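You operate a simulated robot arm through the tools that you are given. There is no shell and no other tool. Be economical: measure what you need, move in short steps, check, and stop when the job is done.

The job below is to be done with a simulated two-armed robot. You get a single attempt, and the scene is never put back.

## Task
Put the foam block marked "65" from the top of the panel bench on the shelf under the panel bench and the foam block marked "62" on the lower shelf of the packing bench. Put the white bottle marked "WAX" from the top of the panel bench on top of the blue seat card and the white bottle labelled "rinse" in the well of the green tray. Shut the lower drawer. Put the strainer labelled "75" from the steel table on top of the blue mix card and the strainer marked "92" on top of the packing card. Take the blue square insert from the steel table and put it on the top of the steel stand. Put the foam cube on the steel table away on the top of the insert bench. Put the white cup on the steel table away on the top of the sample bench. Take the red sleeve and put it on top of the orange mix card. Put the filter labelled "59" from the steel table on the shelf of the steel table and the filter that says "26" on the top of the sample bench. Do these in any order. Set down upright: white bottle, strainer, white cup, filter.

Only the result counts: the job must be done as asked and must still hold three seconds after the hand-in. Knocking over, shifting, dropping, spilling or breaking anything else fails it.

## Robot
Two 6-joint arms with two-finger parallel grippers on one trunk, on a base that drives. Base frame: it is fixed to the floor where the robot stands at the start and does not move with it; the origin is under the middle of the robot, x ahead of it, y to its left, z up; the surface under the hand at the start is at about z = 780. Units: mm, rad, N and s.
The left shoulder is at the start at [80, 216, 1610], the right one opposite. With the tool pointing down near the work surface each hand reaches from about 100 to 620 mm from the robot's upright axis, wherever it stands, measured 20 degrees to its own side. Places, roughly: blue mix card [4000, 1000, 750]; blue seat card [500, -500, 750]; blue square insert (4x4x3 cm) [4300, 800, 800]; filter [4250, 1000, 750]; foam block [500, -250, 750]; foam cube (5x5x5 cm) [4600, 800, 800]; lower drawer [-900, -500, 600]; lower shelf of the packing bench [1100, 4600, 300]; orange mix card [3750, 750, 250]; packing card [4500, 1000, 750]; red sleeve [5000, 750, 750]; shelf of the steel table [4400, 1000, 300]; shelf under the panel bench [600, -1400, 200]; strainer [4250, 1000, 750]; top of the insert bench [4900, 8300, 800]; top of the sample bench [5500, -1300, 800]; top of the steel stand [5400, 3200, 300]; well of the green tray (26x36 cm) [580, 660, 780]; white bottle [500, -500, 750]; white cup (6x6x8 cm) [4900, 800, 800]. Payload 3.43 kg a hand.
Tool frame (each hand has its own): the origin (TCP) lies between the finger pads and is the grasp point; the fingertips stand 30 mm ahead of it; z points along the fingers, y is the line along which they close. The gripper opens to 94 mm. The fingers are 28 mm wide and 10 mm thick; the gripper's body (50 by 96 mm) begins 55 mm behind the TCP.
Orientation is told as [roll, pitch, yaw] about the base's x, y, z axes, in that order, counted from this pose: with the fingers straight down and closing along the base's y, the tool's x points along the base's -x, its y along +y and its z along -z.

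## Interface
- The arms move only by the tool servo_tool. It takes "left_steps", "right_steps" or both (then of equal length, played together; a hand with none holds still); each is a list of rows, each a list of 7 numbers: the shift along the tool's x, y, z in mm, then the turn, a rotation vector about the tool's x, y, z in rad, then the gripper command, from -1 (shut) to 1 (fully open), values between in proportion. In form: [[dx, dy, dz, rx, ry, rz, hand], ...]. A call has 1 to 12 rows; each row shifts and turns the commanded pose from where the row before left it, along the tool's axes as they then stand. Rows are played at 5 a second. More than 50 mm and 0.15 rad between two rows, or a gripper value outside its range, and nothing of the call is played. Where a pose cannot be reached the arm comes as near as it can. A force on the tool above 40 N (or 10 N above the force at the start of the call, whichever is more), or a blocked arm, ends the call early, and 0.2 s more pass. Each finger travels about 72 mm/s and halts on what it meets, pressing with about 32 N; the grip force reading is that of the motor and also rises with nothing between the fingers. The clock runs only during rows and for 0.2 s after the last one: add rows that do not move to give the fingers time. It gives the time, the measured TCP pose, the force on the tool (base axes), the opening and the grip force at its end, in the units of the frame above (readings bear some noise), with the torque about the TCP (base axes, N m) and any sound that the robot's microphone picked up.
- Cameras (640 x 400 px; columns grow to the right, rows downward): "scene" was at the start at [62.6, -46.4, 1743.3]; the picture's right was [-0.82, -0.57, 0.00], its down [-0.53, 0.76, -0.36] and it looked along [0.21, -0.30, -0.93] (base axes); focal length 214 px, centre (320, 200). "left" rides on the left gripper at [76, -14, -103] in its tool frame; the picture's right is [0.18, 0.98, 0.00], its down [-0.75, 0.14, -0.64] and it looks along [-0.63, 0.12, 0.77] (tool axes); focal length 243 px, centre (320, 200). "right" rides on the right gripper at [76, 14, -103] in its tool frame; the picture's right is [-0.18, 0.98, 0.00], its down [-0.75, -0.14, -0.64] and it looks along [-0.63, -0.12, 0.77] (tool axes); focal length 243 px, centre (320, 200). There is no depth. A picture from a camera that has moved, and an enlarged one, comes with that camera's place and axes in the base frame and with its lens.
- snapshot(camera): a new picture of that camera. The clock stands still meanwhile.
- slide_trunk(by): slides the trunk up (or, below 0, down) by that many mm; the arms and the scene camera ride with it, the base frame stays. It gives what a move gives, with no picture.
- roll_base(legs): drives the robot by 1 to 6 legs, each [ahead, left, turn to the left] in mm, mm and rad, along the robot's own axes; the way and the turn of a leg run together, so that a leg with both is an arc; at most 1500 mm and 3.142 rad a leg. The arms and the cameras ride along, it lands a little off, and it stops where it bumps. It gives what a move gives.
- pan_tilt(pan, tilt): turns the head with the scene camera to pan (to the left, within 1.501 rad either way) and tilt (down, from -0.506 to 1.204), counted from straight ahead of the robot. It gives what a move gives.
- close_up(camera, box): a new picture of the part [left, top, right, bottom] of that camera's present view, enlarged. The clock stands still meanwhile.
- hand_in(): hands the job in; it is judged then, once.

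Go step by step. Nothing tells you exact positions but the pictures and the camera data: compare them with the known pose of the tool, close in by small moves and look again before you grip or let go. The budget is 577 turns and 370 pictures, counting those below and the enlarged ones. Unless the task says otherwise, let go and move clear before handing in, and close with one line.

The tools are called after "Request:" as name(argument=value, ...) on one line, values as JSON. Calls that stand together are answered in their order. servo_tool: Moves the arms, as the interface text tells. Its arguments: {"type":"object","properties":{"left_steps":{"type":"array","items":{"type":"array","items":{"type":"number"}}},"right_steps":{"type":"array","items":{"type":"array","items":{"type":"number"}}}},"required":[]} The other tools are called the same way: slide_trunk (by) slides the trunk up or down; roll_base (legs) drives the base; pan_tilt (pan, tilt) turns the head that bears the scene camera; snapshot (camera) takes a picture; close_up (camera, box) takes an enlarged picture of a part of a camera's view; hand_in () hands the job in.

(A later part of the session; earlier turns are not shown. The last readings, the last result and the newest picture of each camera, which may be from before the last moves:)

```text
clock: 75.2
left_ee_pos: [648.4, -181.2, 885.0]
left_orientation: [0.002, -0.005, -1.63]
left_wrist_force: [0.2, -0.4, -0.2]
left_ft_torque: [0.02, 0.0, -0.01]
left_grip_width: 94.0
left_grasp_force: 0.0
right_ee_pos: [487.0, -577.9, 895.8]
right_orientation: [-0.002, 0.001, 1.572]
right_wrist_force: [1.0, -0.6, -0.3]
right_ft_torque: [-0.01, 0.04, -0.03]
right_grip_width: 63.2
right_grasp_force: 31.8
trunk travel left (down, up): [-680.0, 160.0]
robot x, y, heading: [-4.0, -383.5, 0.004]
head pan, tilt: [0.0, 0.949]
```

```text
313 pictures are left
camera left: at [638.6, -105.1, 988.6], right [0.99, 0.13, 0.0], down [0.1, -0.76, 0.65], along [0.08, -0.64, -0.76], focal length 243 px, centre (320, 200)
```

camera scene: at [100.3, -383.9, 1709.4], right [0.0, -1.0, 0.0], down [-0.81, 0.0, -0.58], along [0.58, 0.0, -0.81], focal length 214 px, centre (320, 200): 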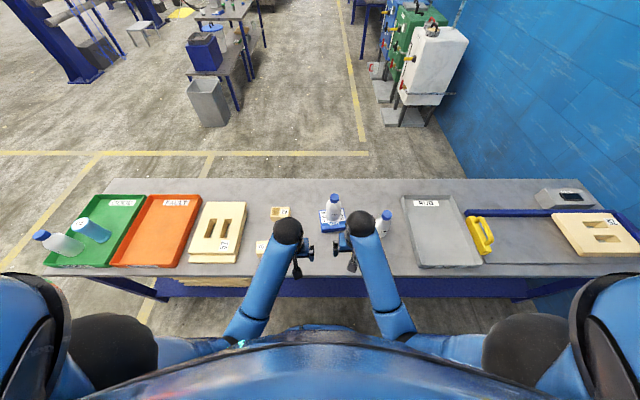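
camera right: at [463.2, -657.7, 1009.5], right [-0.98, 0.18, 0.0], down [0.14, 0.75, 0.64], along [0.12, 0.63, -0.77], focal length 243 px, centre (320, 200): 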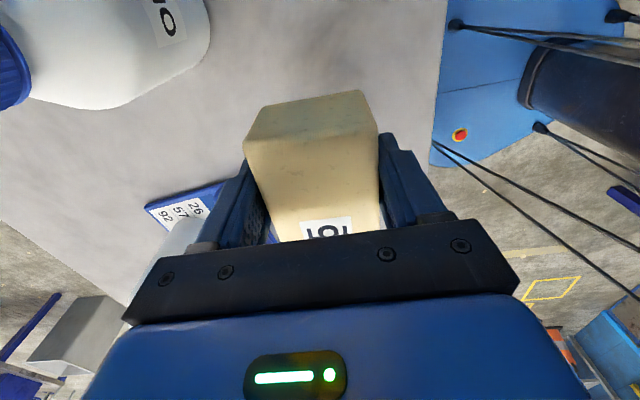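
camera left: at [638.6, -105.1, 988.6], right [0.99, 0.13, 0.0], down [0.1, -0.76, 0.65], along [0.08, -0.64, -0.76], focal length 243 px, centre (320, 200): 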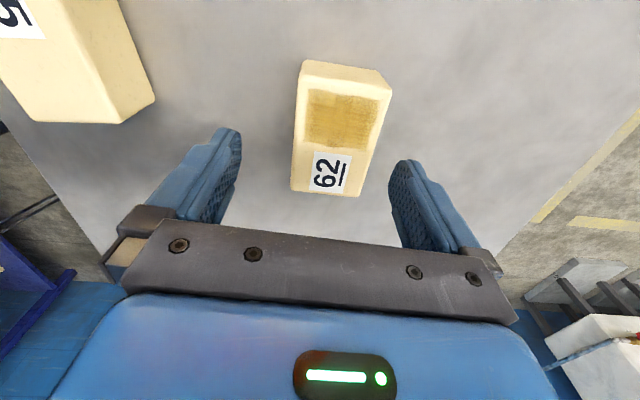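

Adjust +11 mm in x, and descend to grip 62.

Request:
servo_tool(left_steps=[[1.6, 11, 0, 0, 0, -0.03, 1], [0, 0, 30, 0, 0, 0, 1], [0, 0, 30, 0, 0, 0, 1], [0, 0, 2, 0, 0, 0, 1], [0, 0, 0, 0, 0, 0, 1]])

Request:
snapshot(camera="left")

```text
clock: 76.4
left_ee_pos: [658.0, -181.6, 825.1]
left_orientation: [0.002, -0.005, -1.598]
left_wrist_force: [-0.7, -0.4, -0.4]
left_ft_torque: [0.0, 0.02, 0.02]
left_grip_width: 94.1
left_grasp_force: 0.0
right_ee_pos: [487.4, -577.7, 897.0]
right_orientation: [-0.001, 0.002, 1.572]
right_wrist_force: [0.4, 0.4, -0.5]
right_ft_torque: [-0.02, -0.01, 0.02]
right_grip_width: 63.2
right_grasp_force: 32.4
trunk travel left (down, up): [-680.0, 160.0]
robot x, y, heading: [-6.2, -380.4, 0.0]
head pan, tilt: [0.0, 0.949]
```

```text
312 pictures are left
camera left: at [645.8, -104.9, 928.8], right [0.99, 0.16, 0.0], down [0.12, -0.75, 0.65], along [0.1, -0.64, -0.76], focal length 243 px, centre (320, 200)
```

left: 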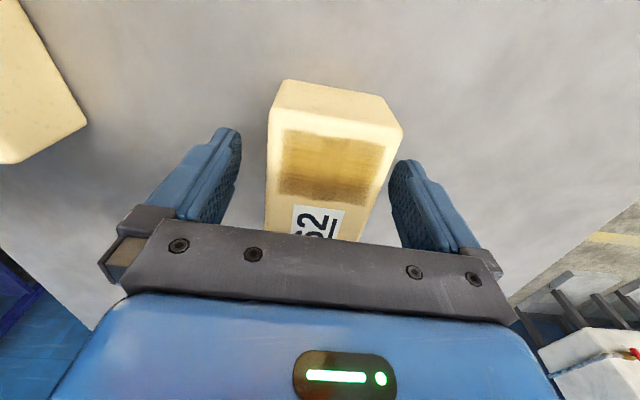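

Grip 62, lift, and pull the left hand back.

Request:
servo_tool(left_steps=[[0, 0, 0, 0, 0, 0, -1], [0, 0, 0, 0, 0, 0, -1], [0, 0, 0, 0, 0, 0, -1], [0, 0, -40, 0, 0, 0, -1], [0, 0, -45, 0, 0, 0, -1], [0, -45, 0, 0, 0, 0, -1], [0, -45, 0, 0, 0, 0, -1], [0, -45, 0, 0, 0, 0, -1], [0, -45, 0, 0, 0, 0, -1]])

Request:
snapshot(camera="left")

```text
clock: 78.4
left_ee_pos: [483.3, -175.0, 898.7]
left_orientation: [0.005, -0.007, -1.599]
left_wrist_force: [0.5, -0.3, -0.9]
left_ft_torque: [0.04, -0.01, 0.01]
left_grip_width: 63.1
left_grasp_force: 32.1
left hand out of reach, approached as far as the arm can: row 9
right_ee_pos: [486.8, -576.8, 898.5]
right_orientation: [-0.005, 0.0, 1.572]
right_wrist_force: [-0.3, 0.4, -0.2]
right_ft_torque: [0.01, -0.01, 0.02]
right_grip_width: 63.2
right_grasp_force: 32.4
trunk travel left (down, up): [-680.0, 160.0]
robot x, y, heading: [-3.9, -382.9, 0.003]
head pan, tilt: [0.0, 0.949]
```

```text
311 pictures are left
camera left: at [469.6, -98.4, 1000.4], right [0.99, 0.16, 0.0], down [0.12, -0.75, 0.65], along [0.1, -0.64, -0.76], focal length 243 px, centre (320, 200)
```

left: 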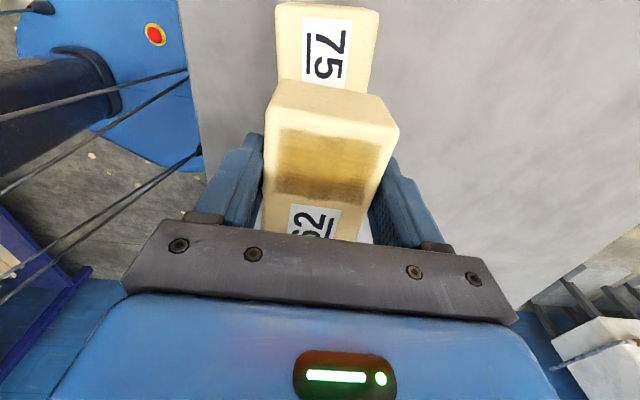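

Both blocks are held. Back off from the bench and shift right toward the clear part of the shelf.

Request:
roll_base(legs=[[-290, 0, 0], [0, -500, 0]])

Request:
slide_trunk(by=-560)

Request:
pan_tilt(pan=-0.2, tilt=0.7)

Request:
snapshot(camera="scene")

```text
clock: 82.9
left_ee_pos: [198.2, -664.4, 896.1]
left_orientation: [0.004, -0.006, -1.586]
left_wrist_force: [-0.5, -0.4, -0.3]
left_ft_torque: [-0.01, 0.0, 0.02]
left_grip_width: 63.6
left_grasp_force: 31.0
right_ee_pos: [204.6, -1065.8, 898.4]
right_orientation: [-0.001, 0.002, 1.584]
right_wrist_force: [0.2, 0.4, 0.0]
right_ft_torque: [-0.01, 0.03, -0.01]
right_grip_width: 63.2
right_grasp_force: 32.1
trunk travel left (down, up): [-680.0, 160.0]
robot x, y, heading: [-290.8, -879.7, 0.011]
head pan, tilt: [0.0, 0.949]
```

```text
refused: -560 is not a number from -400 to 400
```

```text
clock: 83.7
left_ee_pos: [197.3, -663.9, 896.4]
left_orientation: [0.002, -0.005, -1.585]
left_wrist_force: [0.4, 0.1, -0.5]
left_ft_torque: [0.02, -0.02, 0.0]
left_grip_width: 62.9
left_grasp_force: 31.1
right_ee_pos: [205.3, -1066.8, 897.1]
right_orientation: [-0.002, 0.0, 1.586]
right_wrist_force: [0.5, -0.2, -0.7]
right_ft_torque: [0.0, -0.01, 0.04]
right_grip_width: 63.1
right_grasp_force: 31.9
trunk travel left (down, up): [-680.0, 160.0]
robot x, y, heading: [-286.2, -878.7, 0.009]
head pan, tilt: [-0.201, 0.7]
```

```text
310 pictures are left
camera scene: at [-172.9, -895.0, 1619.2], right [-0.19, -0.98, 0.0], down [-0.63, 0.12, -0.76], along [0.75, -0.14, -0.64], focal length 214 px, centre (320, 200)
```

scene: 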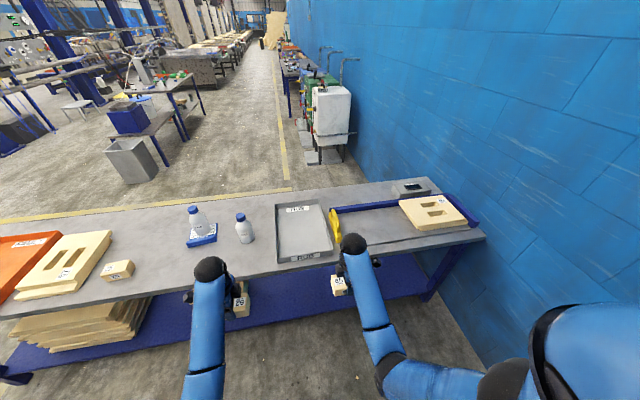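

The shelf right part is clear. Lower the trunk in two slides.

Request:
slide_trunk(by=-400)

Request:
slide_trunk(by=-150)

Request:
snapshot(camera="scene")

Request:
snapshot(camera="right")

```text
clock: 87.5
left_ee_pos: [197.7, -664.6, 496.4]
left_orientation: [0.003, -0.005, -1.589]
left_wrist_force: [0.3, -0.1, -0.2]
left_ft_torque: [-0.04, 0.02, 0.01]
left_grip_width: 63.3
left_grasp_force: 32.5
right_ee_pos: [205.1, -1066.6, 497.0]
right_orientation: [0.0, 0.001, 1.584]
right_wrist_force: [0.1, 0.6, 0.4]
right_ft_torque: [-0.03, 0.01, -0.03]
right_grip_width: 63.1
right_grasp_force: 31.8
trunk travel left (down, up): [-280.0, 560.0]
robot x, y, heading: [-284.5, -874.9, 0.017]
head pan, tilt: [-0.201, 0.7]
```

```text
clock: 89.2
left_ee_pos: [197.9, -664.7, 346.7]
left_orientation: [0.002, -0.007, -1.585]
left_wrist_force: [-0.3, -0.1, -0.9]
left_ft_torque: [-0.01, -0.04, 0.03]
left_grip_width: 63.3
left_grasp_force: 31.7
right_ee_pos: [205.7, -1065.3, 346.4]
right_orientation: [-0.002, -0.001, 1.583]
right_wrist_force: [-1.0, -0.5, -1.4]
right_ft_torque: [0.0, 0.02, -0.03]
right_grip_width: 63.1
right_grasp_force: 32.6
trunk travel left (down, up): [-130.0, 710.0]
robot x, y, heading: [-286.2, -879.3, 0.015]
head pan, tilt: [-0.201, 0.7]
```

```text
309 pictures are left
camera scene: at [-173.2, -894.5, 1069.3], right [-0.19, -0.98, 0.0], down [-0.63, 0.12, -0.76], along [0.75, -0.14, -0.64], focal length 214 px, centre (320, 200)
```

scene: 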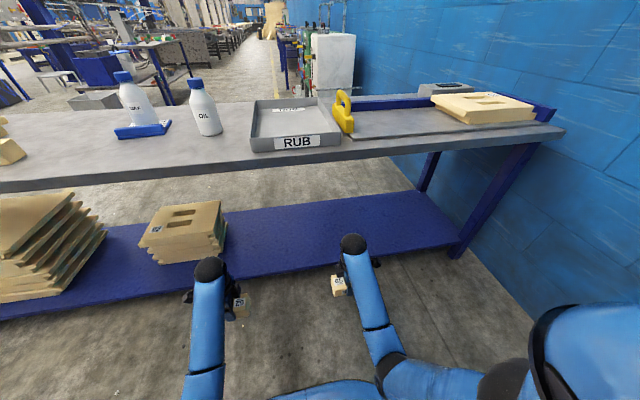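

```text
308 pictures are left
camera right: at [192.4, -1143.3, 451.0], right [-0.99, 0.17, 0.0], down [0.13, 0.76, 0.64], along [0.11, 0.63, -0.77], focal length 243 px, centre (320, 200)
```

right: 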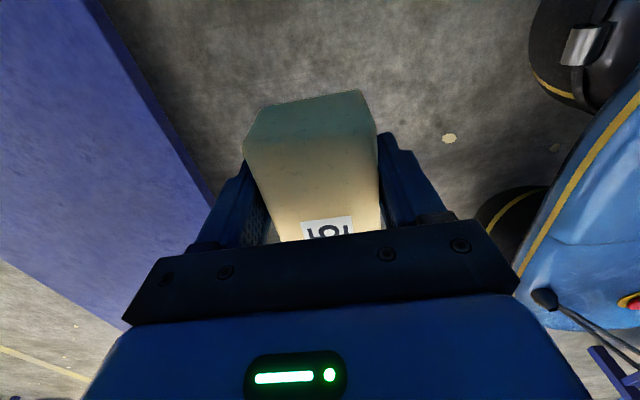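

Shelf edge is at about x 390, z≈200. Drive forward 100 mm, then extend the right hand inward over the shelf.

Request:
roll_base(legs=[[100, 0, -0.015]])

Request:
servo_tool(right_steps=[[0, -45, 0, 0, 0, 0, -1], [0, -45, 0, 0, 0, 0, -1], [0, -45, 0, 0, 0, 0, -1], [0, -45, 0, 0, 0, 0, -1], [0, 0, 30, 0, 0, 0, -1]])

Request:
snapshot(camera="right")

Request:
snapshot(camera="scene")

```text
clock: 90.4
left_ee_pos: [299.9, -672.4, 345.4]
left_orientation: [0.0, -0.004, -1.6]
left_wrist_force: [0.0, -0.3, -0.7]
left_ft_torque: [0.04, 0.01, 0.04]
left_grip_width: 63.1
left_grasp_force: 31.6
right_ee_pos: [302.2, -1073.4, 346.4]
right_orientation: [0.0, -0.002, 1.57]
right_wrist_force: [0.0, 0.3, -0.4]
right_ft_torque: [0.0, 0.0, 0.01]
right_grip_width: 63.2
right_grasp_force: 32.0
trunk travel left (down, up): [-130.0, 710.0]
robot x, y, heading: [-187.9, -877.5, -0.005]
head pan, tilt: [-0.201, 0.7]
```

```text
clock: 91.6
left_ee_pos: [298.7, -671.2, 347.1]
left_orientation: [0.003, -0.006, -1.6]
left_wrist_force: [-0.8, -0.3, -0.4]
left_ft_torque: [0.0, 0.02, -0.02]
left_grip_width: 63.2
left_grasp_force: 32.0
right_ee_pos: [482.9, -1071.6, 317.9]
right_orientation: [-0.004, 0.0, 1.568]
right_wrist_force: [0.7, 0.5, -0.3]
right_ft_torque: [-0.01, 0.01, -0.01]
right_grip_width: 63.2
right_grasp_force: 31.9
trunk travel left (down, up): [-130.0, 710.0]
robot x, y, heading: [-190.1, -879.5, -0.003]
head pan, tilt: [-0.201, 0.7]
```

```text
307 pictures are left
camera right: at [469.1, -1148.6, 420.4], right [-0.98, 0.19, 0.0], down [0.14, 0.75, 0.64], along [0.12, 0.63, -0.77], focal length 243 px, centre (320, 200)
```

right: 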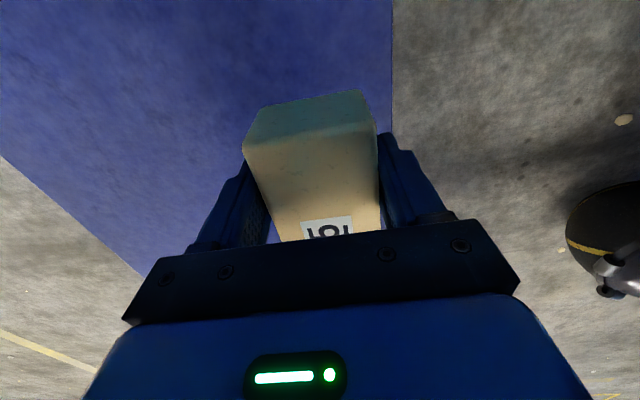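

```text
306 pictures are left
camera scene: at [-74.7, -895.8, 1069.3], right [-0.2, -0.98, 0.0], down [-0.63, 0.13, -0.76], along [0.75, -0.15, -0.64], focal length 214 px, centre (320, 200)
```

scene: 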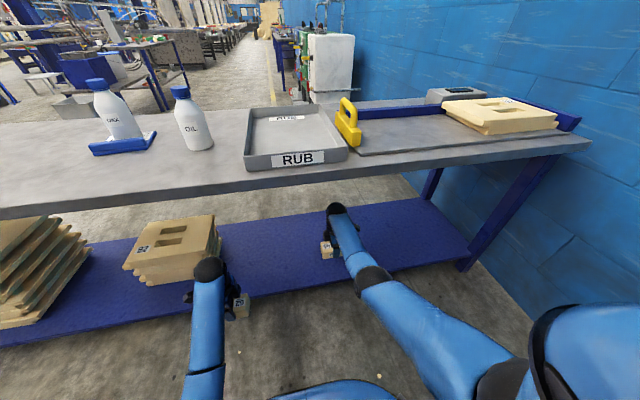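

Edge is near x≈415. Push 40 mm further in and descend.

Request:
servo_tool(right_steps=[[0, -40, 0, 0, 0, 0, -1], [0, 0, 30, 0, 0, 0, -1], [0, 0, 20, 0, 0, 0, -1], [0, 0, 4, 0, 0, 0, -1], [0, 0, 4, 0, 0, 0, -1], [0, 0, 4, 0, 0, 0, -1], [0, 0, 4, 0, 0, 0, -1]])

Request:
snapshot(camera="right")

```text
clock: 93.2
left_ee_pos: [299.1, -671.8, 347.6]
left_orientation: [0.003, -0.004, -1.6]
left_wrist_force: [0.4, 0.1, 0.1]
left_ft_torque: [-0.02, 0.01, 0.0]
left_grip_width: 63.3
left_grasp_force: 31.9
right_ee_pos: [491.1, -1074.2, 264.8]
right_orientation: [-0.003, -0.001, 1.569]
right_wrist_force: [-0.4, 0.2, 0.1]
right_ft_torque: [-0.02, -0.01, 0.03]
right_grip_width: 63.2
right_grasp_force: 32.2
right hand out of reach, approached as far as the arm can: row 1, 2, 3, 7
trunk travel left (down, up): [-130.0, 710.0]
robot x, y, heading: [-187.7, -877.5, -0.002]
head pan, tilt: [-0.201, 0.7]
```

```text
305 pictures are left
camera right: at [477.0, -1151.2, 368.8], right [-0.98, 0.19, 0.0], down [0.14, 0.75, 0.64], along [0.12, 0.63, -0.77], focal length 243 px, centre (320, 200)
```

right: 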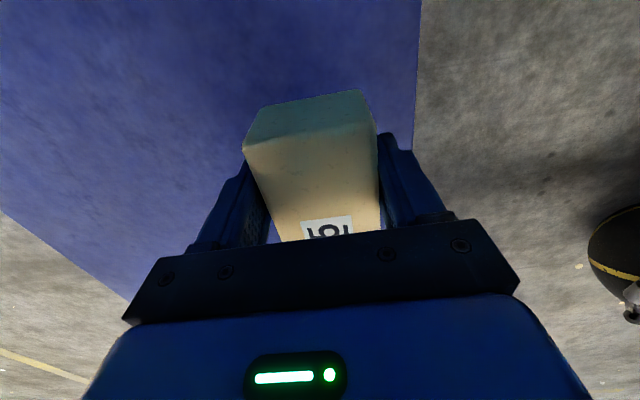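

Roll forward 40 mm and finish the descent with the trunk.

Request:
roll_base(legs=[[40, 0, 0]])

Request:
slide_trunk(by=-25)

```text
clock: 94.1
left_ee_pos: [338.8, -670.2, 345.7]
left_orientation: [0.001, -0.006, -1.598]
left_wrist_force: [0.1, 0.1, 0.1]
left_ft_torque: [0.0, 0.02, 0.0]
left_grip_width: 63.2
left_grasp_force: 31.6
right_ee_pos: [530.8, -1073.5, 263.5]
right_orientation: [0.0, 0.0, 1.57]
right_wrist_force: [0.0, -0.2, -1.2]
right_ft_torque: [-0.02, 0.03, -0.04]
right_grip_width: 63.5
right_grasp_force: 32.0
trunk travel left (down, up): [-130.0, 710.0]
robot x, y, heading: [-148.9, -880.5, -0.008]
head pan, tilt: [-0.201, 0.7]
```

```text
clock: 94.8
left_ee_pos: [338.3, -669.5, 322.5]
left_orientation: [0.005, -0.006, -1.599]
left_wrist_force: [-0.3, 0.5, -0.9]
left_ft_torque: [0.01, -0.02, -0.01]
left_grip_width: 63.4
left_grasp_force: 31.8
right_ee_pos: [529.5, -1074.0, 240.4]
right_orientation: [-0.001, -0.001, 1.571]
right_wrist_force: [0.4, 0.5, 0.3]
right_ft_torque: [0.04, 0.01, -0.01]
right_grip_width: 63.1
right_grasp_force: 31.9
trunk travel left (down, up): [-105.0, 735.0]
robot x, y, heading: [-150.1, -881.0, -0.0]
head pan, tilt: [-0.201, 0.7]
```

Request:
servo_tool(right_steps=[[0, 0, 4, 0, 0, 0, -1], [0, 0, 4, 0, 0, 0, -1], [0, 0, 4, 0, 0, 0, -1]])

Request:
servo_tool(right_steps=[[0, 0, 4, 0, 0, 0, -1], [0, 0, 4, 0, 0, 0, -1], [0, 0, 4, 0, 0, 0, -1]])

Request:
snapshot(camera="right")

```text
clock: 95.6
left_ee_pos: [337.8, -670.6, 321.1]
left_orientation: [0.004, -0.006, -1.598]
left_wrist_force: [-0.4, 0.1, -0.8]
left_ft_torque: [-0.02, -0.01, 0.0]
left_grip_width: 63.2
left_grasp_force: 31.6
right_ee_pos: [527.0, -1073.9, 231.7]
right_orientation: [-0.001, 0.0, 1.571]
right_wrist_force: [-0.8, 0.5, -0.1]
right_ft_torque: [-0.02, 0.02, -0.01]
right_grip_width: 63.3
right_grasp_force: 31.8
right hand out of reach, approached as far as the arm can: row 2
trunk travel left (down, up): [-105.0, 735.0]
robot x, y, heading: [-148.1, -879.9, 0.0]
head pan, tilt: [-0.201, 0.7]
```

```text
clock: 96.4
left_ee_pos: [338.0, -669.6, 321.0]
left_orientation: [0.004, -0.004, -1.599]
left_wrist_force: [-0.5, 0.3, -0.3]
left_ft_torque: [0.02, 0.02, -0.03]
left_grip_width: 63.5
left_grasp_force: 31.9
right_ee_pos: [521.3, -1072.9, 221.5]
right_orientation: [-0.003, 0.0, 1.57]
right_wrist_force: [-0.3, -0.4, -0.5]
right_ft_torque: [-0.01, 0.01, -0.04]
right_grip_width: 63.1
right_grasp_force: 32.0
right hand out of reach, approached as far as the arm can: row 1, 3
trunk travel left (down, up): [-105.0, 735.0]
robot x, y, heading: [-148.5, -879.6, -0.003]
head pan, tilt: [-0.201, 0.7]
```

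```text
304 pictures are left
camera right: at [506.9, -1149.5, 326.5], right [-0.98, 0.18, 0.0], down [0.14, 0.75, 0.64], along [0.12, 0.63, -0.77], focal length 243 px, centre (320, 200)
```

right: 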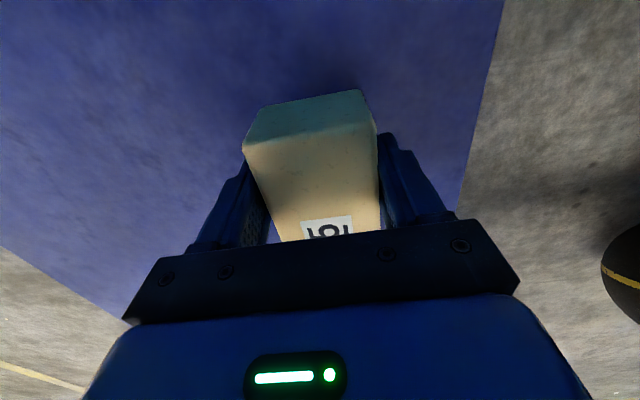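

Request:
servo_tool(right_steps=[[0, 15, 0, 0, 0, 0, -1], [0, 0, 4, 0, 0, 0, -1], [0, 0, 4, 0, 0, 0, -1], [0, 0, 4, 0, 0, 0, -1]])

Request:
servo_tool(right_steps=[[0, 0, 4, 0, 0, 0, -1], [0, 0, 4, 0, 0, 0, -1], [0, 0, 4, 0, 0, 0, -1]])

```text
clock: 97.4
left_ee_pos: [339.2, -670.7, 322.2]
left_orientation: [0.003, -0.006, -1.599]
left_wrist_force: [0.6, 0.4, 0.1]
left_ft_torque: [0.04, 0.0, 0.01]
left_grip_width: 63.2
left_grasp_force: 31.9
right_ee_pos: [504.7, -1074.4, 211.1]
right_orientation: [-0.001, 0.001, 1.572]
right_wrist_force: [-0.6, 0.8, -1.1]
right_ft_torque: [-0.01, 0.01, -0.02]
right_grip_width: 63.1
right_grasp_force: 31.5
trunk travel left (down, up): [-105.0, 735.0]
robot x, y, heading: [-148.0, -876.2, -0.004]
head pan, tilt: [-0.201, 0.7]
```

```text
clock: 98.2
left_ee_pos: [337.0, -670.0, 322.6]
left_orientation: [0.006, -0.003, -1.6]
left_wrist_force: [-0.2, -0.3, 0.1]
left_ft_torque: [0.03, -0.04, -0.01]
left_grip_width: 62.9
left_grasp_force: 32.3
right_ee_pos: [506.1, -1075.1, 201.9]
right_orientation: [-0.007, 0.001, 1.57]
right_wrist_force: [-4.4, -0.6, 20.2]
right_ft_torque: [0.22, 0.3, 0.04]
right_grip_width: 63.2
right_grasp_force: 31.9
trunk travel left (down, up): [-105.0, 735.0]
robot x, y, heading: [-153.3, -878.2, 0.002]
head pan, tilt: [-0.201, 0.7]
```

Contact. Relieve 3 mm, release, rise and retract.

Request:
servo_tool(right_steps=[[0, 0, -3, 0, 0, 0, -1], [0, 0, 0, 0, 0, 0, 0.5], [0, 0, 0, 0, 0, 0, 1], [0, 0, 0, 0, 0, 0, 1], [0, 0, -35, 0, 0, 0, 1], [0, 0, -45, 0, 0, 0, 1], [0, 20, -30, 0, 0, 0, 1], [0, 45, 0, 0, 0, 0, 1], [0, 45, 0, 0, 0, 0, 1]])

Request:
snapshot(camera="right")

Request:
snapshot(camera="scene")

```text
clock: 100.2
left_ee_pos: [338.3, -670.3, 322.2]
left_orientation: [0.003, -0.005, -1.599]
left_wrist_force: [0.2, -0.3, -0.9]
left_ft_torque: [0.0, -0.03, 0.0]
left_grip_width: 63.3
left_grasp_force: 31.9
right_ee_pos: [393.7, -1070.1, 311.5]
right_orientation: [-0.001, 0.0, 1.571]
right_wrist_force: [-0.3, -0.8, 0.5]
right_ft_torque: [-0.01, -0.01, 0.0]
right_grip_width: 94.1
right_grasp_force: 0.0
trunk travel left (down, up): [-105.0, 735.0]
robot x, y, heading: [-147.9, -880.4, 0.002]
head pan, tilt: [-0.201, 0.7]
```

```text
303 pictures are left
camera right: at [379.7, -1147.7, 415.5], right [-0.98, 0.18, 0.0], down [0.14, 0.75, 0.64], along [0.12, 0.63, -0.77], focal length 243 px, centre (320, 200)
```

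right: 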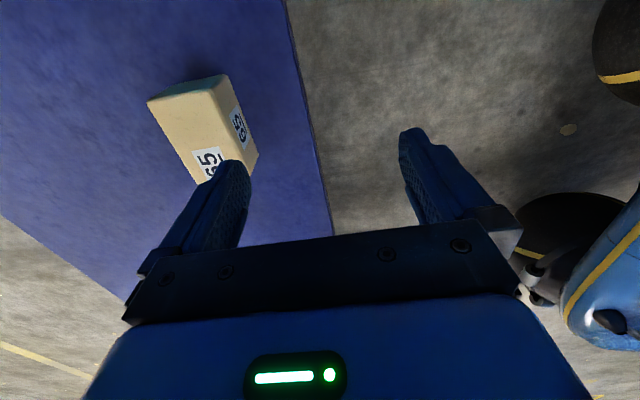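

```text
302 pictures are left
camera scene: at [-35.8, -895.6, 1044.4], right [-0.2, -0.98, 0.0], down [-0.63, 0.13, -0.77], along [0.75, -0.15, -0.64], focal length 214 px, centre (320, 200)
```

scene: 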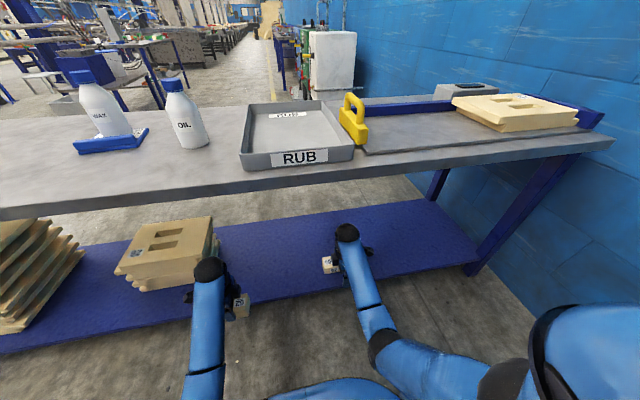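

65 lies on the shelf. Next the drawer behind: back off, raise the trunk, turn left and look.

Request:
roll_base(legs=[[-170, 0, 0]])

Request:
slide_trunk(by=400)

Request:
roll_base(legs=[[0, 0, 1.57]])

Request:
pan_tilt(pan=1.2, tilt=0.5)

Request:
snapshot(camera="scene")

```text
clock: 101.6
left_ee_pos: [170.4, -671.5, 322.1]
left_orientation: [0.004, -0.005, -1.599]
left_wrist_force: [1.1, 0.3, -0.2]
left_ft_torque: [0.02, -0.01, 0.0]
left_grip_width: 63.1
left_grasp_force: 32.0
right_ee_pos: [227.3, -1070.5, 311.3]
right_orientation: [-0.003, -0.001, 1.571]
right_wrist_force: [0.0, -0.6, -0.2]
right_ft_torque: [-0.02, -0.02, -0.02]
right_grip_width: 93.6
right_grasp_force: 0.1
trunk travel left (down, up): [-105.0, 735.0]
robot x, y, heading: [-312.4, -876.2, 0.001]
head pan, tilt: [-0.201, 0.7]
```

```text
clock: 105.5
left_ee_pos: [171.0, -670.9, 721.1]
left_orientation: [0.003, -0.006, -1.599]
left_wrist_force: [0.2, 0.9, 0.0]
left_ft_torque: [-0.02, -0.02, 0.04]
left_grip_width: 63.5
left_grasp_force: 32.0
right_ee_pos: [226.4, -1072.1, 710.6]
right_orientation: [-0.001, 0.001, 1.571]
right_wrist_force: [0.5, -0.1, -0.4]
right_ft_torque: [-0.01, -0.04, 0.01]
right_grip_width: 94.2
right_grasp_force: 0.0
trunk travel left (down, up): [-505.0, 335.0]
robot x, y, heading: [-315.6, -877.7, -0.003]
head pan, tilt: [-0.201, 0.7]
```

```text
clock: 109.7
left_ee_pos: [-520.9, -388.0, 719.8]
left_orientation: [0.003, -0.004, -0.036]
left_wrist_force: [0.1, 0.8, 0.0]
left_ft_torque: [-0.01, -0.02, 0.03]
left_grip_width: 63.3
left_grasp_force: 31.8
right_ee_pos: [-119.9, -334.8, 710.8]
right_orientation: [-0.002, 0.001, 3.134]
right_wrist_force: [-0.2, 0.2, -0.2]
right_ft_torque: [0.0, -0.01, -0.02]
right_grip_width: 93.9
right_grasp_force: 0.0
trunk travel left (down, up): [-505.0, 335.0]
robot x, y, heading: [-316.1, -880.1, 1.56]
head pan, tilt: [-0.201, 0.7]
```

```text
clock: 111.2
left_ee_pos: [-519.9, -389.2, 721.0]
left_orientation: [0.004, -0.007, -0.036]
left_wrist_force: [-0.7, -0.4, 0.3]
left_ft_torque: [0.02, 0.0, 0.0]
left_grip_width: 63.2
left_grasp_force: 32.3
right_ee_pos: [-119.8, -335.8, 711.2]
right_orientation: [-0.001, 0.0, 3.134]
right_wrist_force: [0.3, 0.4, 0.3]
right_ft_torque: [-0.04, -0.01, -0.05]
right_grip_width: 94.0
right_grasp_force: 0.1
trunk travel left (down, up): [-505.0, 335.0]
robot x, y, heading: [-316.0, -876.5, 1.564]
head pan, tilt: [1.201, 0.499]
```

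```text
301 pictures are left
camera scene: at [-401.0, -814.5, 1462.0], right [0.37, 0.93, 0.0], down [0.44, -0.18, -0.88], along [-0.82, 0.32, -0.48], focal length 214 px, centre (320, 200)
```

scene: 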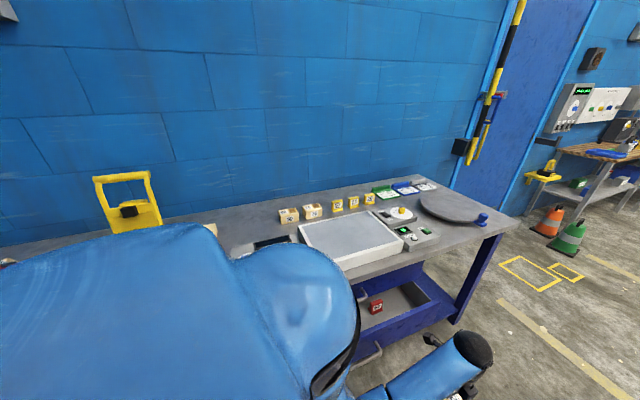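

There's a blue drawer bench along x≈-910 with an open lower drawer protruding to x≈-750, y≈-490..-100. I'll move back and turn to face it.

Request:
roll_base(legs=[[530, -170, 0], [0, 0, 1.575]])

Request:
pan_tilt(pan=0, tilt=0.7)

Request:
snapshot(camera="scene")

```text
clock: 118.2
left_ee_pos: [-624.9, -576.5, 722.6]
left_orientation: [0.004, -0.005, 1.552]
left_wrist_force: [0.3, 0.2, -0.4]
left_ft_torque: [-0.02, 0.01, 0.03]
left_grip_width: 63.2
left_grasp_force: 32.0
right_ee_pos: [-686.5, -176.0, 712.4]
right_orientation: [-0.001, -0.002, -1.559]
right_wrist_force: [-0.8, -0.4, -0.4]
right_ft_torque: [0.02, 0.03, 0.01]
right_grip_width: 94.1
right_grasp_force: 0.1
trunk travel left (down, up): [-505.0, 335.0]
robot x, y, heading: [-140.8, -364.3, -3.129]
head pan, tilt: [1.201, 0.499]
```

```text
clock: 119.6
left_ee_pos: [-625.4, -575.5, 722.1]
left_orientation: [0.003, -0.005, 1.554]
left_wrist_force: [0.1, 0.4, -0.2]
left_ft_torque: [-0.02, 0.03, 0.01]
left_grip_width: 63.2
left_grasp_force: 31.8
right_ee_pos: [-685.3, -177.2, 711.6]
right_orientation: [0.0, 0.001, -1.561]
right_wrist_force: [0.0, -0.4, -0.7]
right_ft_torque: [-0.01, 0.01, 0.02]
right_grip_width: 94.1
right_grasp_force: 0.1
trunk travel left (down, up): [-505.0, 335.0]
robot x, y, heading: [-141.2, -364.1, -3.134]
head pan, tilt: [0.0, 0.7]
```

```text
300 pictures are left
camera scene: at [-255.3, -365.8, 1444.3], right [-0.01, 1.0, 0.0], down [0.64, 0.01, -0.76], along [-0.76, -0.01, -0.64], focal length 214 px, centre (320, 200)
```

scene: 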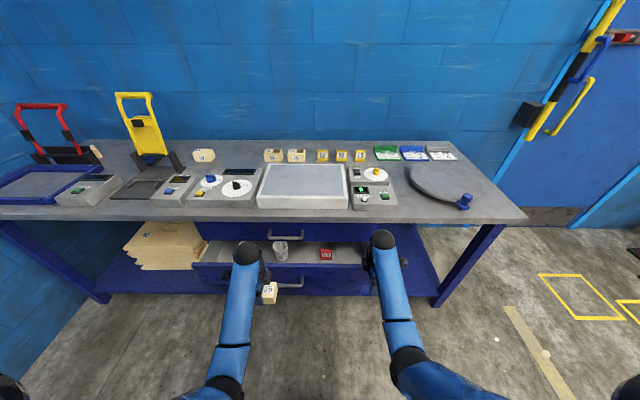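

Request:
close_up(camera="scene", box=[180, 200, 400, 310])

Request:
snapshot(camera="right")

```text
2.91 times, centred on (290, 255) of scene
camera zoom: at [-255.3, -365.8, 1444.3], right [-0.01, 1.0, 0.0], down [0.64, 0.01, -0.76], along [-0.76, -0.01, -0.64], focal length 624 px, centre (407, 40)
```

zoom: 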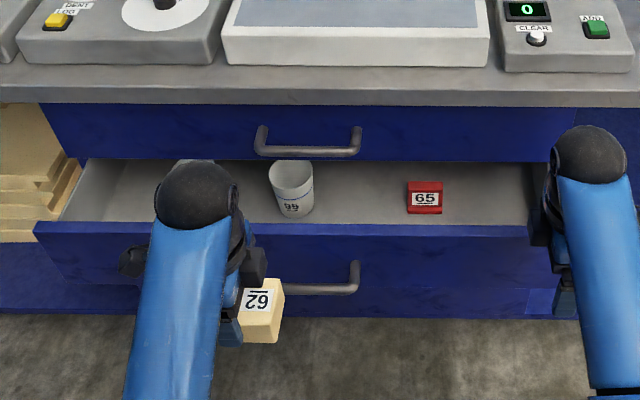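

```text
298 pictures are left
camera right: at [-672.2, -100.9, 815.2], right [0.98, -0.17, 0.0], down [-0.13, -0.76, 0.64], along [-0.11, -0.63, -0.77], focal length 243 px, centre (320, 200)
```

right: 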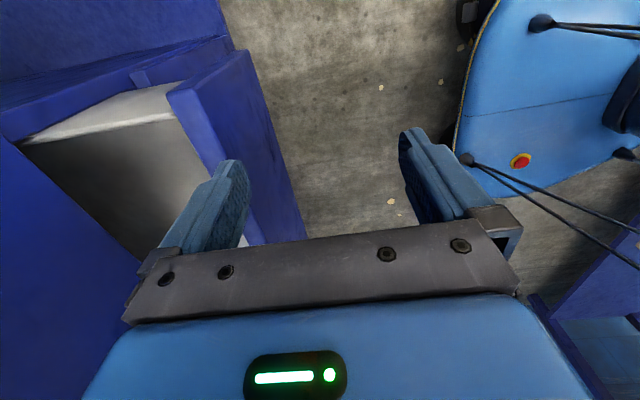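

The lower drawer's front is at x≈-800 (closed ≈-910), y from ~-960 to -120, z≈320–625, with a cup and a red item inside. I'll shift so the right hand faces its middle and tilt the right tool to point forward with closed fingers.

Request:
roll_base(legs=[[60, 330, 0]])

Request:
servo_tool(right_steps=[[0, 40, 0, 0.15, 0, 0, -1], [0, 40, 0, 0.15, 0, 0, -1], [0, 0, 0, 0.15, 0, 0, -1], [0, 0, 0, 0.15, 0, 0, -1], [0, 0, 0, 0.15, 0, 0, -1], [0, 0, 0, 0.15, 0, 0, -1], [0, 0, 0, 0.15, 0, 0, -1], [0, 0, 0, 0.15, 0, 0, -1], [0, 0, 0, 0.15, 0, 0, -1], [0, 0, 0, 0.15, 0, 0, -1]])

Request:
snapshot(camera="right")

Request:
snapshot(camera="scene")

```text
clock: 121.8
left_ee_pos: [-680.4, -906.8, 721.4]
left_orientation: [0.003, -0.006, 1.552]
left_wrist_force: [0.2, 0.0, -0.5]
left_ft_torque: [0.01, 0.01, 0.04]
left_grip_width: 63.1
left_grasp_force: 31.8
right_ee_pos: [-741.5, -507.1, 710.8]
right_orientation: [-0.003, 0.001, -1.56]
right_wrist_force: [-0.1, 0.5, 0.5]
right_ft_torque: [-0.01, 0.03, 0.03]
right_grip_width: 94.2
right_grasp_force: 0.1
trunk travel left (down, up): [-505.0, 335.0]
robot x, y, heading: [-197.1, -696.0, -3.128]
head pan, tilt: [0.0, 0.7]
```

```text
clock: 124.0
left_ee_pos: [-680.9, -907.3, 722.0]
left_orientation: [0.003, -0.004, 1.552]
left_wrist_force: [-1.1, -0.1, -0.2]
left_ft_torque: [-0.06, 0.02, 0.01]
left_grip_width: 63.2
left_grasp_force: 31.9
right_ee_pos: [-661.4, -500.1, 702.3]
right_orientation: [-1.401, -0.039, -1.6]
right_wrist_force: [-0.1, -0.2, 2.0]
right_ft_torque: [0.04, -0.09, 0.04]
right_grip_width: 0.1
right_grasp_force: 32.1
right hand out of reach, approached as far as the arm can: row 10
trunk travel left (down, up): [-505.0, 335.0]
robot x, y, heading: [-189.6, -696.0, -3.13]
head pan, tilt: [0.0, 0.7]
```

```text
297 pictures are left
camera right: at [-555.9, -427.2, 702.3], right [0.16, -0.23, -0.96], down [0.59, -0.76, 0.28], along [-0.79, -0.61, 0.01], focal length 243 px, centre (320, 200)
```

right: 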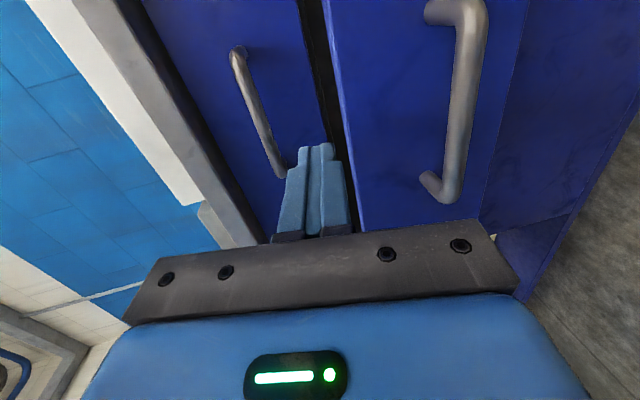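

```text
296 pictures are left
camera scene: at [-310.6, -696.7, 1444.3], right [-0.01, 1.0, 0.0], down [0.64, 0.01, -0.76], along [-0.76, -0.01, -0.64], focal length 214 px, centre (320, 200)
```

scene: 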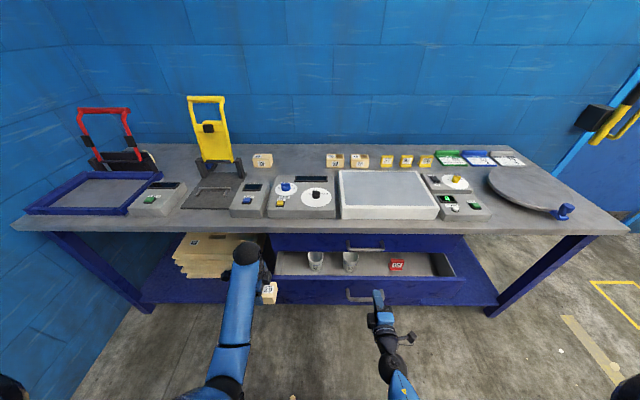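

Fist points at the drawer middle (y≈-500). Lower the trunk so it is at z≈560, above the handle.

Request:
slide_trunk(by=-140)

Request:
snapshot(camera="right")

Request:
close_up(camera="scene", box=[240, 200, 500, 340])

```text
clock: 125.7
left_ee_pos: [-681.2, -908.1, 581.4]
left_orientation: [0.005, -0.006, 1.551]
left_wrist_force: [0.2, -0.8, -0.5]
left_ft_torque: [-0.01, 0.01, -0.02]
left_grip_width: 63.2
left_grasp_force: 31.7
right_ee_pos: [-661.9, -500.3, 563.6]
right_orientation: [-1.413, 0.005, -1.592]
right_wrist_force: [0.2, -0.1, 0.1]
right_ft_torque: [0.04, 0.02, 0.0]
right_grip_width: 0.0
right_grasp_force: 31.8
trunk travel left (down, up): [-365.0, 475.0]
robot x, y, heading: [-197.9, -693.9, -3.125]
head pan, tilt: [0.0, 0.7]
```

```text
295 pictures are left
camera right: at [-556.7, -426.5, 567.2], right [0.15, -0.18, -0.97], down [0.6, -0.77, 0.24], along [-0.79, -0.61, -0.01], focal length 243 px, centre (320, 200)
```

right: 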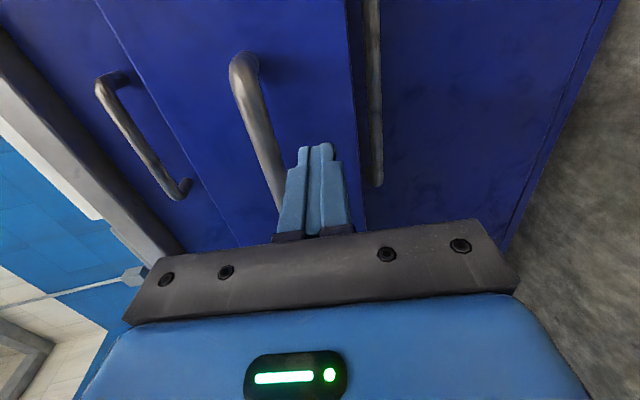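

```text
2.46 times, centred on (370, 270) of scene
camera zoom: at [-310.4, -696.8, 1304.3], right [-0.01, 1.0, 0.0], down [0.64, 0.01, -0.76], along [-0.76, -0.01, -0.64], focal length 528 px, centre (197, 28)
```

zoom: 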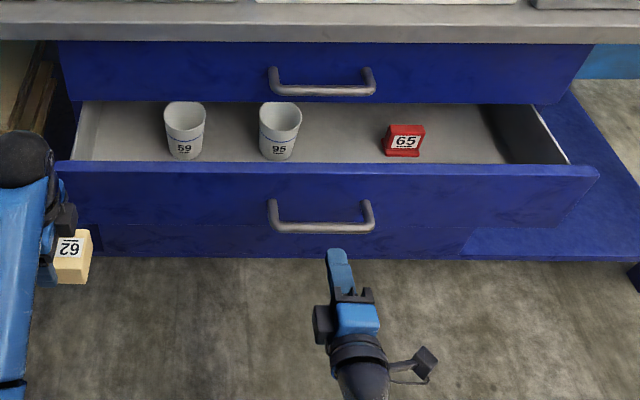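

The panel is closer than thought: front ≈ x -750, z 520–670, handle at z≈590; closed position ≈ x -873. I'll lower 12 mm, roll up 45 mm, then push gently with the arm.

Request:
servo_tool(right_steps=[[0, 12, 0, 0, 0, 0, -1]])

Request:
roll_base(legs=[[45, 0, 0]])

Request:
snapshot(camera="right")

```text
clock: 126.1
left_ee_pos: [-680.8, -907.4, 581.8]
left_orientation: [0.004, -0.005, 1.552]
left_wrist_force: [0.6, -0.3, 0.1]
left_ft_torque: [0.0, 0.0, -0.02]
left_grip_width: 63.4
left_grasp_force: 32.2
right_ee_pos: [-659.6, -501.4, 551.2]
right_orientation: [-1.412, 0.007, -1.591]
right_wrist_force: [0.6, 0.5, 0.4]
right_ft_torque: [0.0, 0.0, 0.0]
right_grip_width: 0.2
right_grasp_force: 31.7
trunk travel left (down, up): [-365.0, 475.0]
robot x, y, heading: [-192.6, -692.5, -3.133]
head pan, tilt: [0.0, 0.7]
```

```text
clock: 127.0
left_ee_pos: [-723.6, -908.1, 581.5]
left_orientation: [0.003, -0.006, 1.552]
left_wrist_force: [-1.0, 0.5, 0.0]
left_ft_torque: [0.01, -0.01, -0.03]
left_grip_width: 63.0
left_grasp_force: 31.9
right_ee_pos: [-702.9, -500.2, 549.4]
right_orientation: [-1.412, 0.005, -1.592]
right_wrist_force: [-0.4, -0.3, 0.8]
right_ft_torque: [-0.02, 0.03, 0.0]
right_grip_width: 0.0
right_grasp_force: 31.9
trunk travel left (down, up): [-365.0, 475.0]
robot x, y, heading: [-237.0, -695.0, -3.132]
head pan, tilt: [0.0, 0.7]
```

```text
293 pictures are left
camera right: at [-597.1, -427.5, 554.9], right [0.15, -0.18, -0.97], down [0.6, -0.77, 0.24], along [-0.79, -0.61, -0.01], focal length 243 px, centre (320, 200)
```

right: 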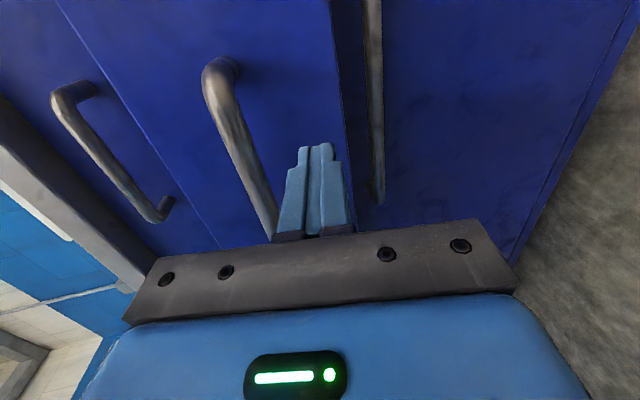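

Pull the left hand back a bit and push with the right fist.

Request:
servo_tool(left_steps=[[0, -30, 0, 0, 0, 0, -1], [0, -30, 0, 0, 0, 0, -1], [0, 0, 0, 0, 0, 0, -1], [0, 0, 0, 0, 0, 0, -1], [0, 0, 0, 0, 0, 0, -1], [0, 0, 0, 0, 0, 0, -1]], right_steps=[[0, 0, 0, 0, 0, 0, -1], [0, 0, 0, 0, 0, 0, -1], [0, -2.5, 14, 0, 0, 0, -1], [0, -2.5, 14, 0, 0, 0, -1], [0, -2.5, 14, 0, 0, 0, -1], [0, -2.5, 14, 0, 0, 0, -1]])

Request:
snapshot(camera="right")

Request:
close_up(camera="scene", box=[240, 200, 500, 340])

```text
clock: 128.4
left_ee_pos: [-666.8, -907.6, 571.3]
left_orientation: [0.007, -0.005, 1.552]
left_wrist_force: [-0.1, 0.7, -0.2]
left_ft_torque: [-0.02, 0.0, -0.01]
left_grip_width: 63.2
left_grasp_force: 32.1
left hand out of reach, approached as far as the arm can: row 1, 2
right_ee_pos: [-760.0, -499.9, 552.7]
right_orientation: [-1.413, 0.006, -1.593]
right_wrist_force: [0.9, -0.8, 1.6]
right_ft_torque: [0.01, 0.0, 0.03]
right_grip_width: 0.0
right_grasp_force: 32.2
trunk travel left (down, up): [-365.0, 475.0]
robot x, y, heading: [-239.8, -697.1, -3.132]
head pan, tilt: [0.0, 0.7]
```

```text
292 pictures are left
camera right: at [-654.3, -425.9, 555.6], right [0.15, -0.18, -0.97], down [0.6, -0.77, 0.24], along [-0.79, -0.61, -0.01], focal length 243 px, centre (320, 200)
```

right: 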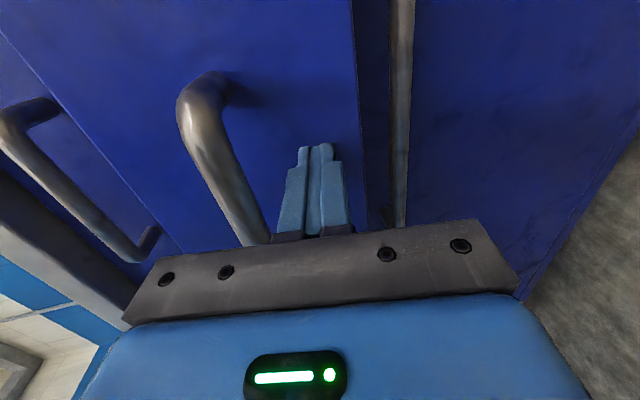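

```text
2.46 times, centred on (370, 270) of scene
camera zoom: at [-353.6, -697.3, 1304.3], right [-0.01, 1.0, 0.0], down [0.64, 0.01, -0.76], along [-0.76, -0.01, -0.64], focal length 528 px, centre (197, 28)
```

zoom: 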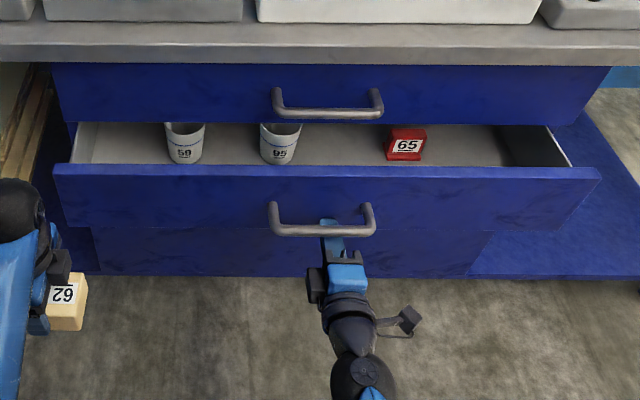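

The drawer is sliding (about 40 mm so far, force small). Continue.

Request:
servo_tool(right_steps=[[0, -2.2, 12, 0, 0, 0, -1], [0, -2.2, 12, 0, 0, 0, -1], [0, -2.2, 12, 0, 0, 0, -1], [0, -2.2, 12, 0, 0, 0, -1], [0, -2.2, 12, 0, 0, 0, -1]])

Request:
close_up(camera="scene", box=[240, 200, 500, 340])

```text
clock: 129.6
left_ee_pos: [-666.4, -907.5, 571.0]
left_orientation: [0.008, -0.006, 1.552]
left_wrist_force: [0.0, 0.8, -0.3]
left_ft_torque: [-0.01, 0.0, 0.02]
left_grip_width: 63.2
left_grasp_force: 31.5
right_ee_pos: [-821.9, -497.5, 553.2]
right_orientation: [-1.413, 0.007, -1.591]
right_wrist_force: [-0.3, 0.0, 0.3]
right_ft_torque: [0.0, 0.03, -0.01]
right_grip_width: 0.0
right_grasp_force: 32.0
trunk travel left (down, up): [-365.0, 475.0]
robot x, y, heading: [-242.3, -692.5, -3.131]
head pan, tilt: [0.0, 0.7]
```

```text
2.46 times, centred on (370, 270) of scene
camera zoom: at [-353.6, -697.3, 1304.3], right [-0.01, 1.0, 0.0], down [0.64, 0.01, -0.76], along [-0.76, -0.01, -0.64], focal length 528 px, centre (197, 28)
```

zoom: 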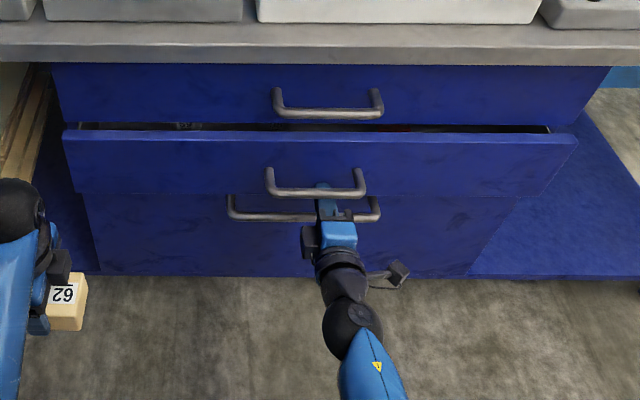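

Nearly shut. Keep pushing gently until it stops.

Request:
servo_tool(right_steps=[[0, -1.6, 9, 0, 0, 0, -1], [0, -1.6, 9, 0, 0, 0, -1], [0, -1.1, 6, 0, 0, 0, -1]])

Request:
close_up(camera="scene", box=[240, 200, 500, 340])

```text
clock: 130.4
left_ee_pos: [-667.1, -907.3, 571.1]
left_orientation: [0.009, -0.005, 1.551]
left_wrist_force: [0.1, -0.2, -0.6]
left_ft_torque: [0.02, 0.0, 0.01]
left_grip_width: 63.2
left_grasp_force: 32.4
right_ee_pos: [-846.5, -497.8, 554.0]
right_orientation: [-1.412, 0.005, -1.592]
right_wrist_force: [0.3, -0.6, -0.8]
right_ft_torque: [-0.02, 0.0, 0.03]
right_grip_width: 0.0
right_grasp_force: 31.7
trunk travel left (down, up): [-365.0, 475.0]
robot x, y, heading: [-236.3, -694.5, -3.132]
head pan, tilt: [0.0, 0.7]
```

```text
2.46 times, centred on (370, 270) of scene
camera zoom: at [-353.6, -697.2, 1304.2], right [-0.01, 1.0, 0.0], down [0.64, 0.01, -0.76], along [-0.76, -0.01, -0.64], focal length 528 px, centre (197, 28)
```

zoom: 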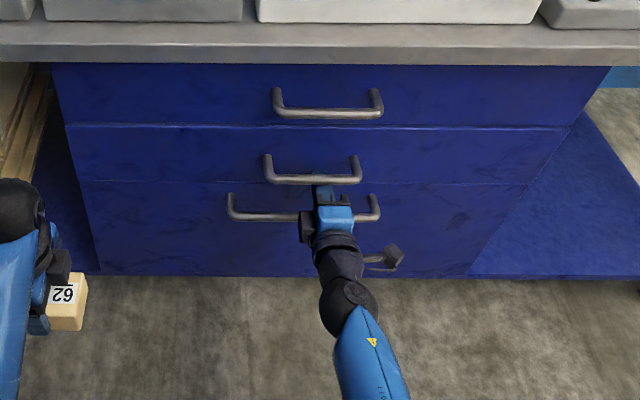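

Request:
servo_tool(right_steps=[[0, -0.7, 4, 0, 0, 0, -1], [0, -0.7, 4, 0, 0, 0, -1]])

```text
clock: 131.0
left_ee_pos: [-663.2, -907.0, 572.3]
left_orientation: [0.01, -0.006, 1.551]
left_wrist_force: [-0.7, 0.5, -1.3]
left_ft_torque: [0.0, -0.02, 0.01]
left_grip_width: 63.2
left_grasp_force: 32.1
right_ee_pos: [-848.8, -498.2, 554.1]
right_orientation: [-1.41, 0.006, -1.589]
right_wrist_force: [34.9, -5.3, 1.2]
right_ft_torque: [0.0, 0.15, 0.55]
right_grip_width: 0.0
right_grasp_force: 32.2
trunk travel left (down, up): [-365.0, 475.0]
robot x, y, heading: [-234.3, -693.9, -3.133]
head pan, tilt: [0.0, 0.7]
```

Drawer fully shut (stopped at 35 N). Retract the fist, fold the right tool back down.

Request:
servo_tool(right_steps=[[0, 6, -37, 0, 0, 0, -1], [0, 6, -37, 0, 0, 0, -1], [0, 6, -37, 0, 0, 0, -1], [0, 0, 0, -0.15, 0, 0, 0], [0, 0, 0, -0.15, 0, 0, 1], [0, 0, 0, -0.15, 0, 0, 1], [0, 0, 0, -0.15, 0, 0, 1], [0, 0, 0, -0.15, 0, 0, 1], [0, 0, 0, -0.15, 0, 0, 1], [0, 0, 0, -0.15, 0, 0, 1], [0, 0, 0, -0.15, 0, 0, 1], [0, 0, 0, -0.15, 0, 0, 1]])

Request:
close_up(camera="scene", box=[240, 180, 500, 340])

```text
clock: 133.6
left_ee_pos: [-666.9, -906.8, 571.7]
left_orientation: [0.007, -0.006, 1.55]
left_wrist_force: [0.9, 0.8, -0.1]
left_ft_torque: [0.02, -0.01, -0.02]
left_grip_width: 63.4
left_grasp_force: 32.5
right_ee_pos: [-741.9, -494.4, 553.6]
right_orientation: [-0.136, 0.011, -1.621]
right_wrist_force: [0.0, 0.4, 1.0]
right_ft_torque: [-0.01, 0.0, -0.02]
right_grip_width: 93.5
right_grasp_force: 0.0
right hand out of reach, approached as far as the arm can: row 4
trunk travel left (down, up): [-365.0, 475.0]
robot x, y, heading: [-237.5, -696.8, -3.129]
head pan, tilt: [0.0, 0.7]
```

```text
2.46 times, centred on (370, 260) of scene
camera zoom: at [-354.3, -697.2, 1304.2], right [-0.01, 1.0, 0.0], down [0.64, 0.01, -0.76], along [-0.76, -0.01, -0.64], focal length 528 px, centre (197, 52)
```

zoom: 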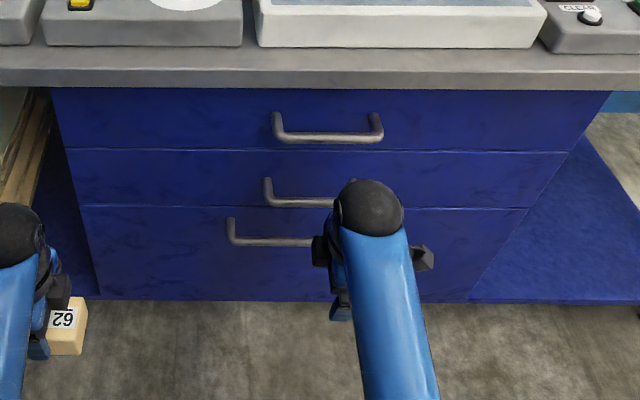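

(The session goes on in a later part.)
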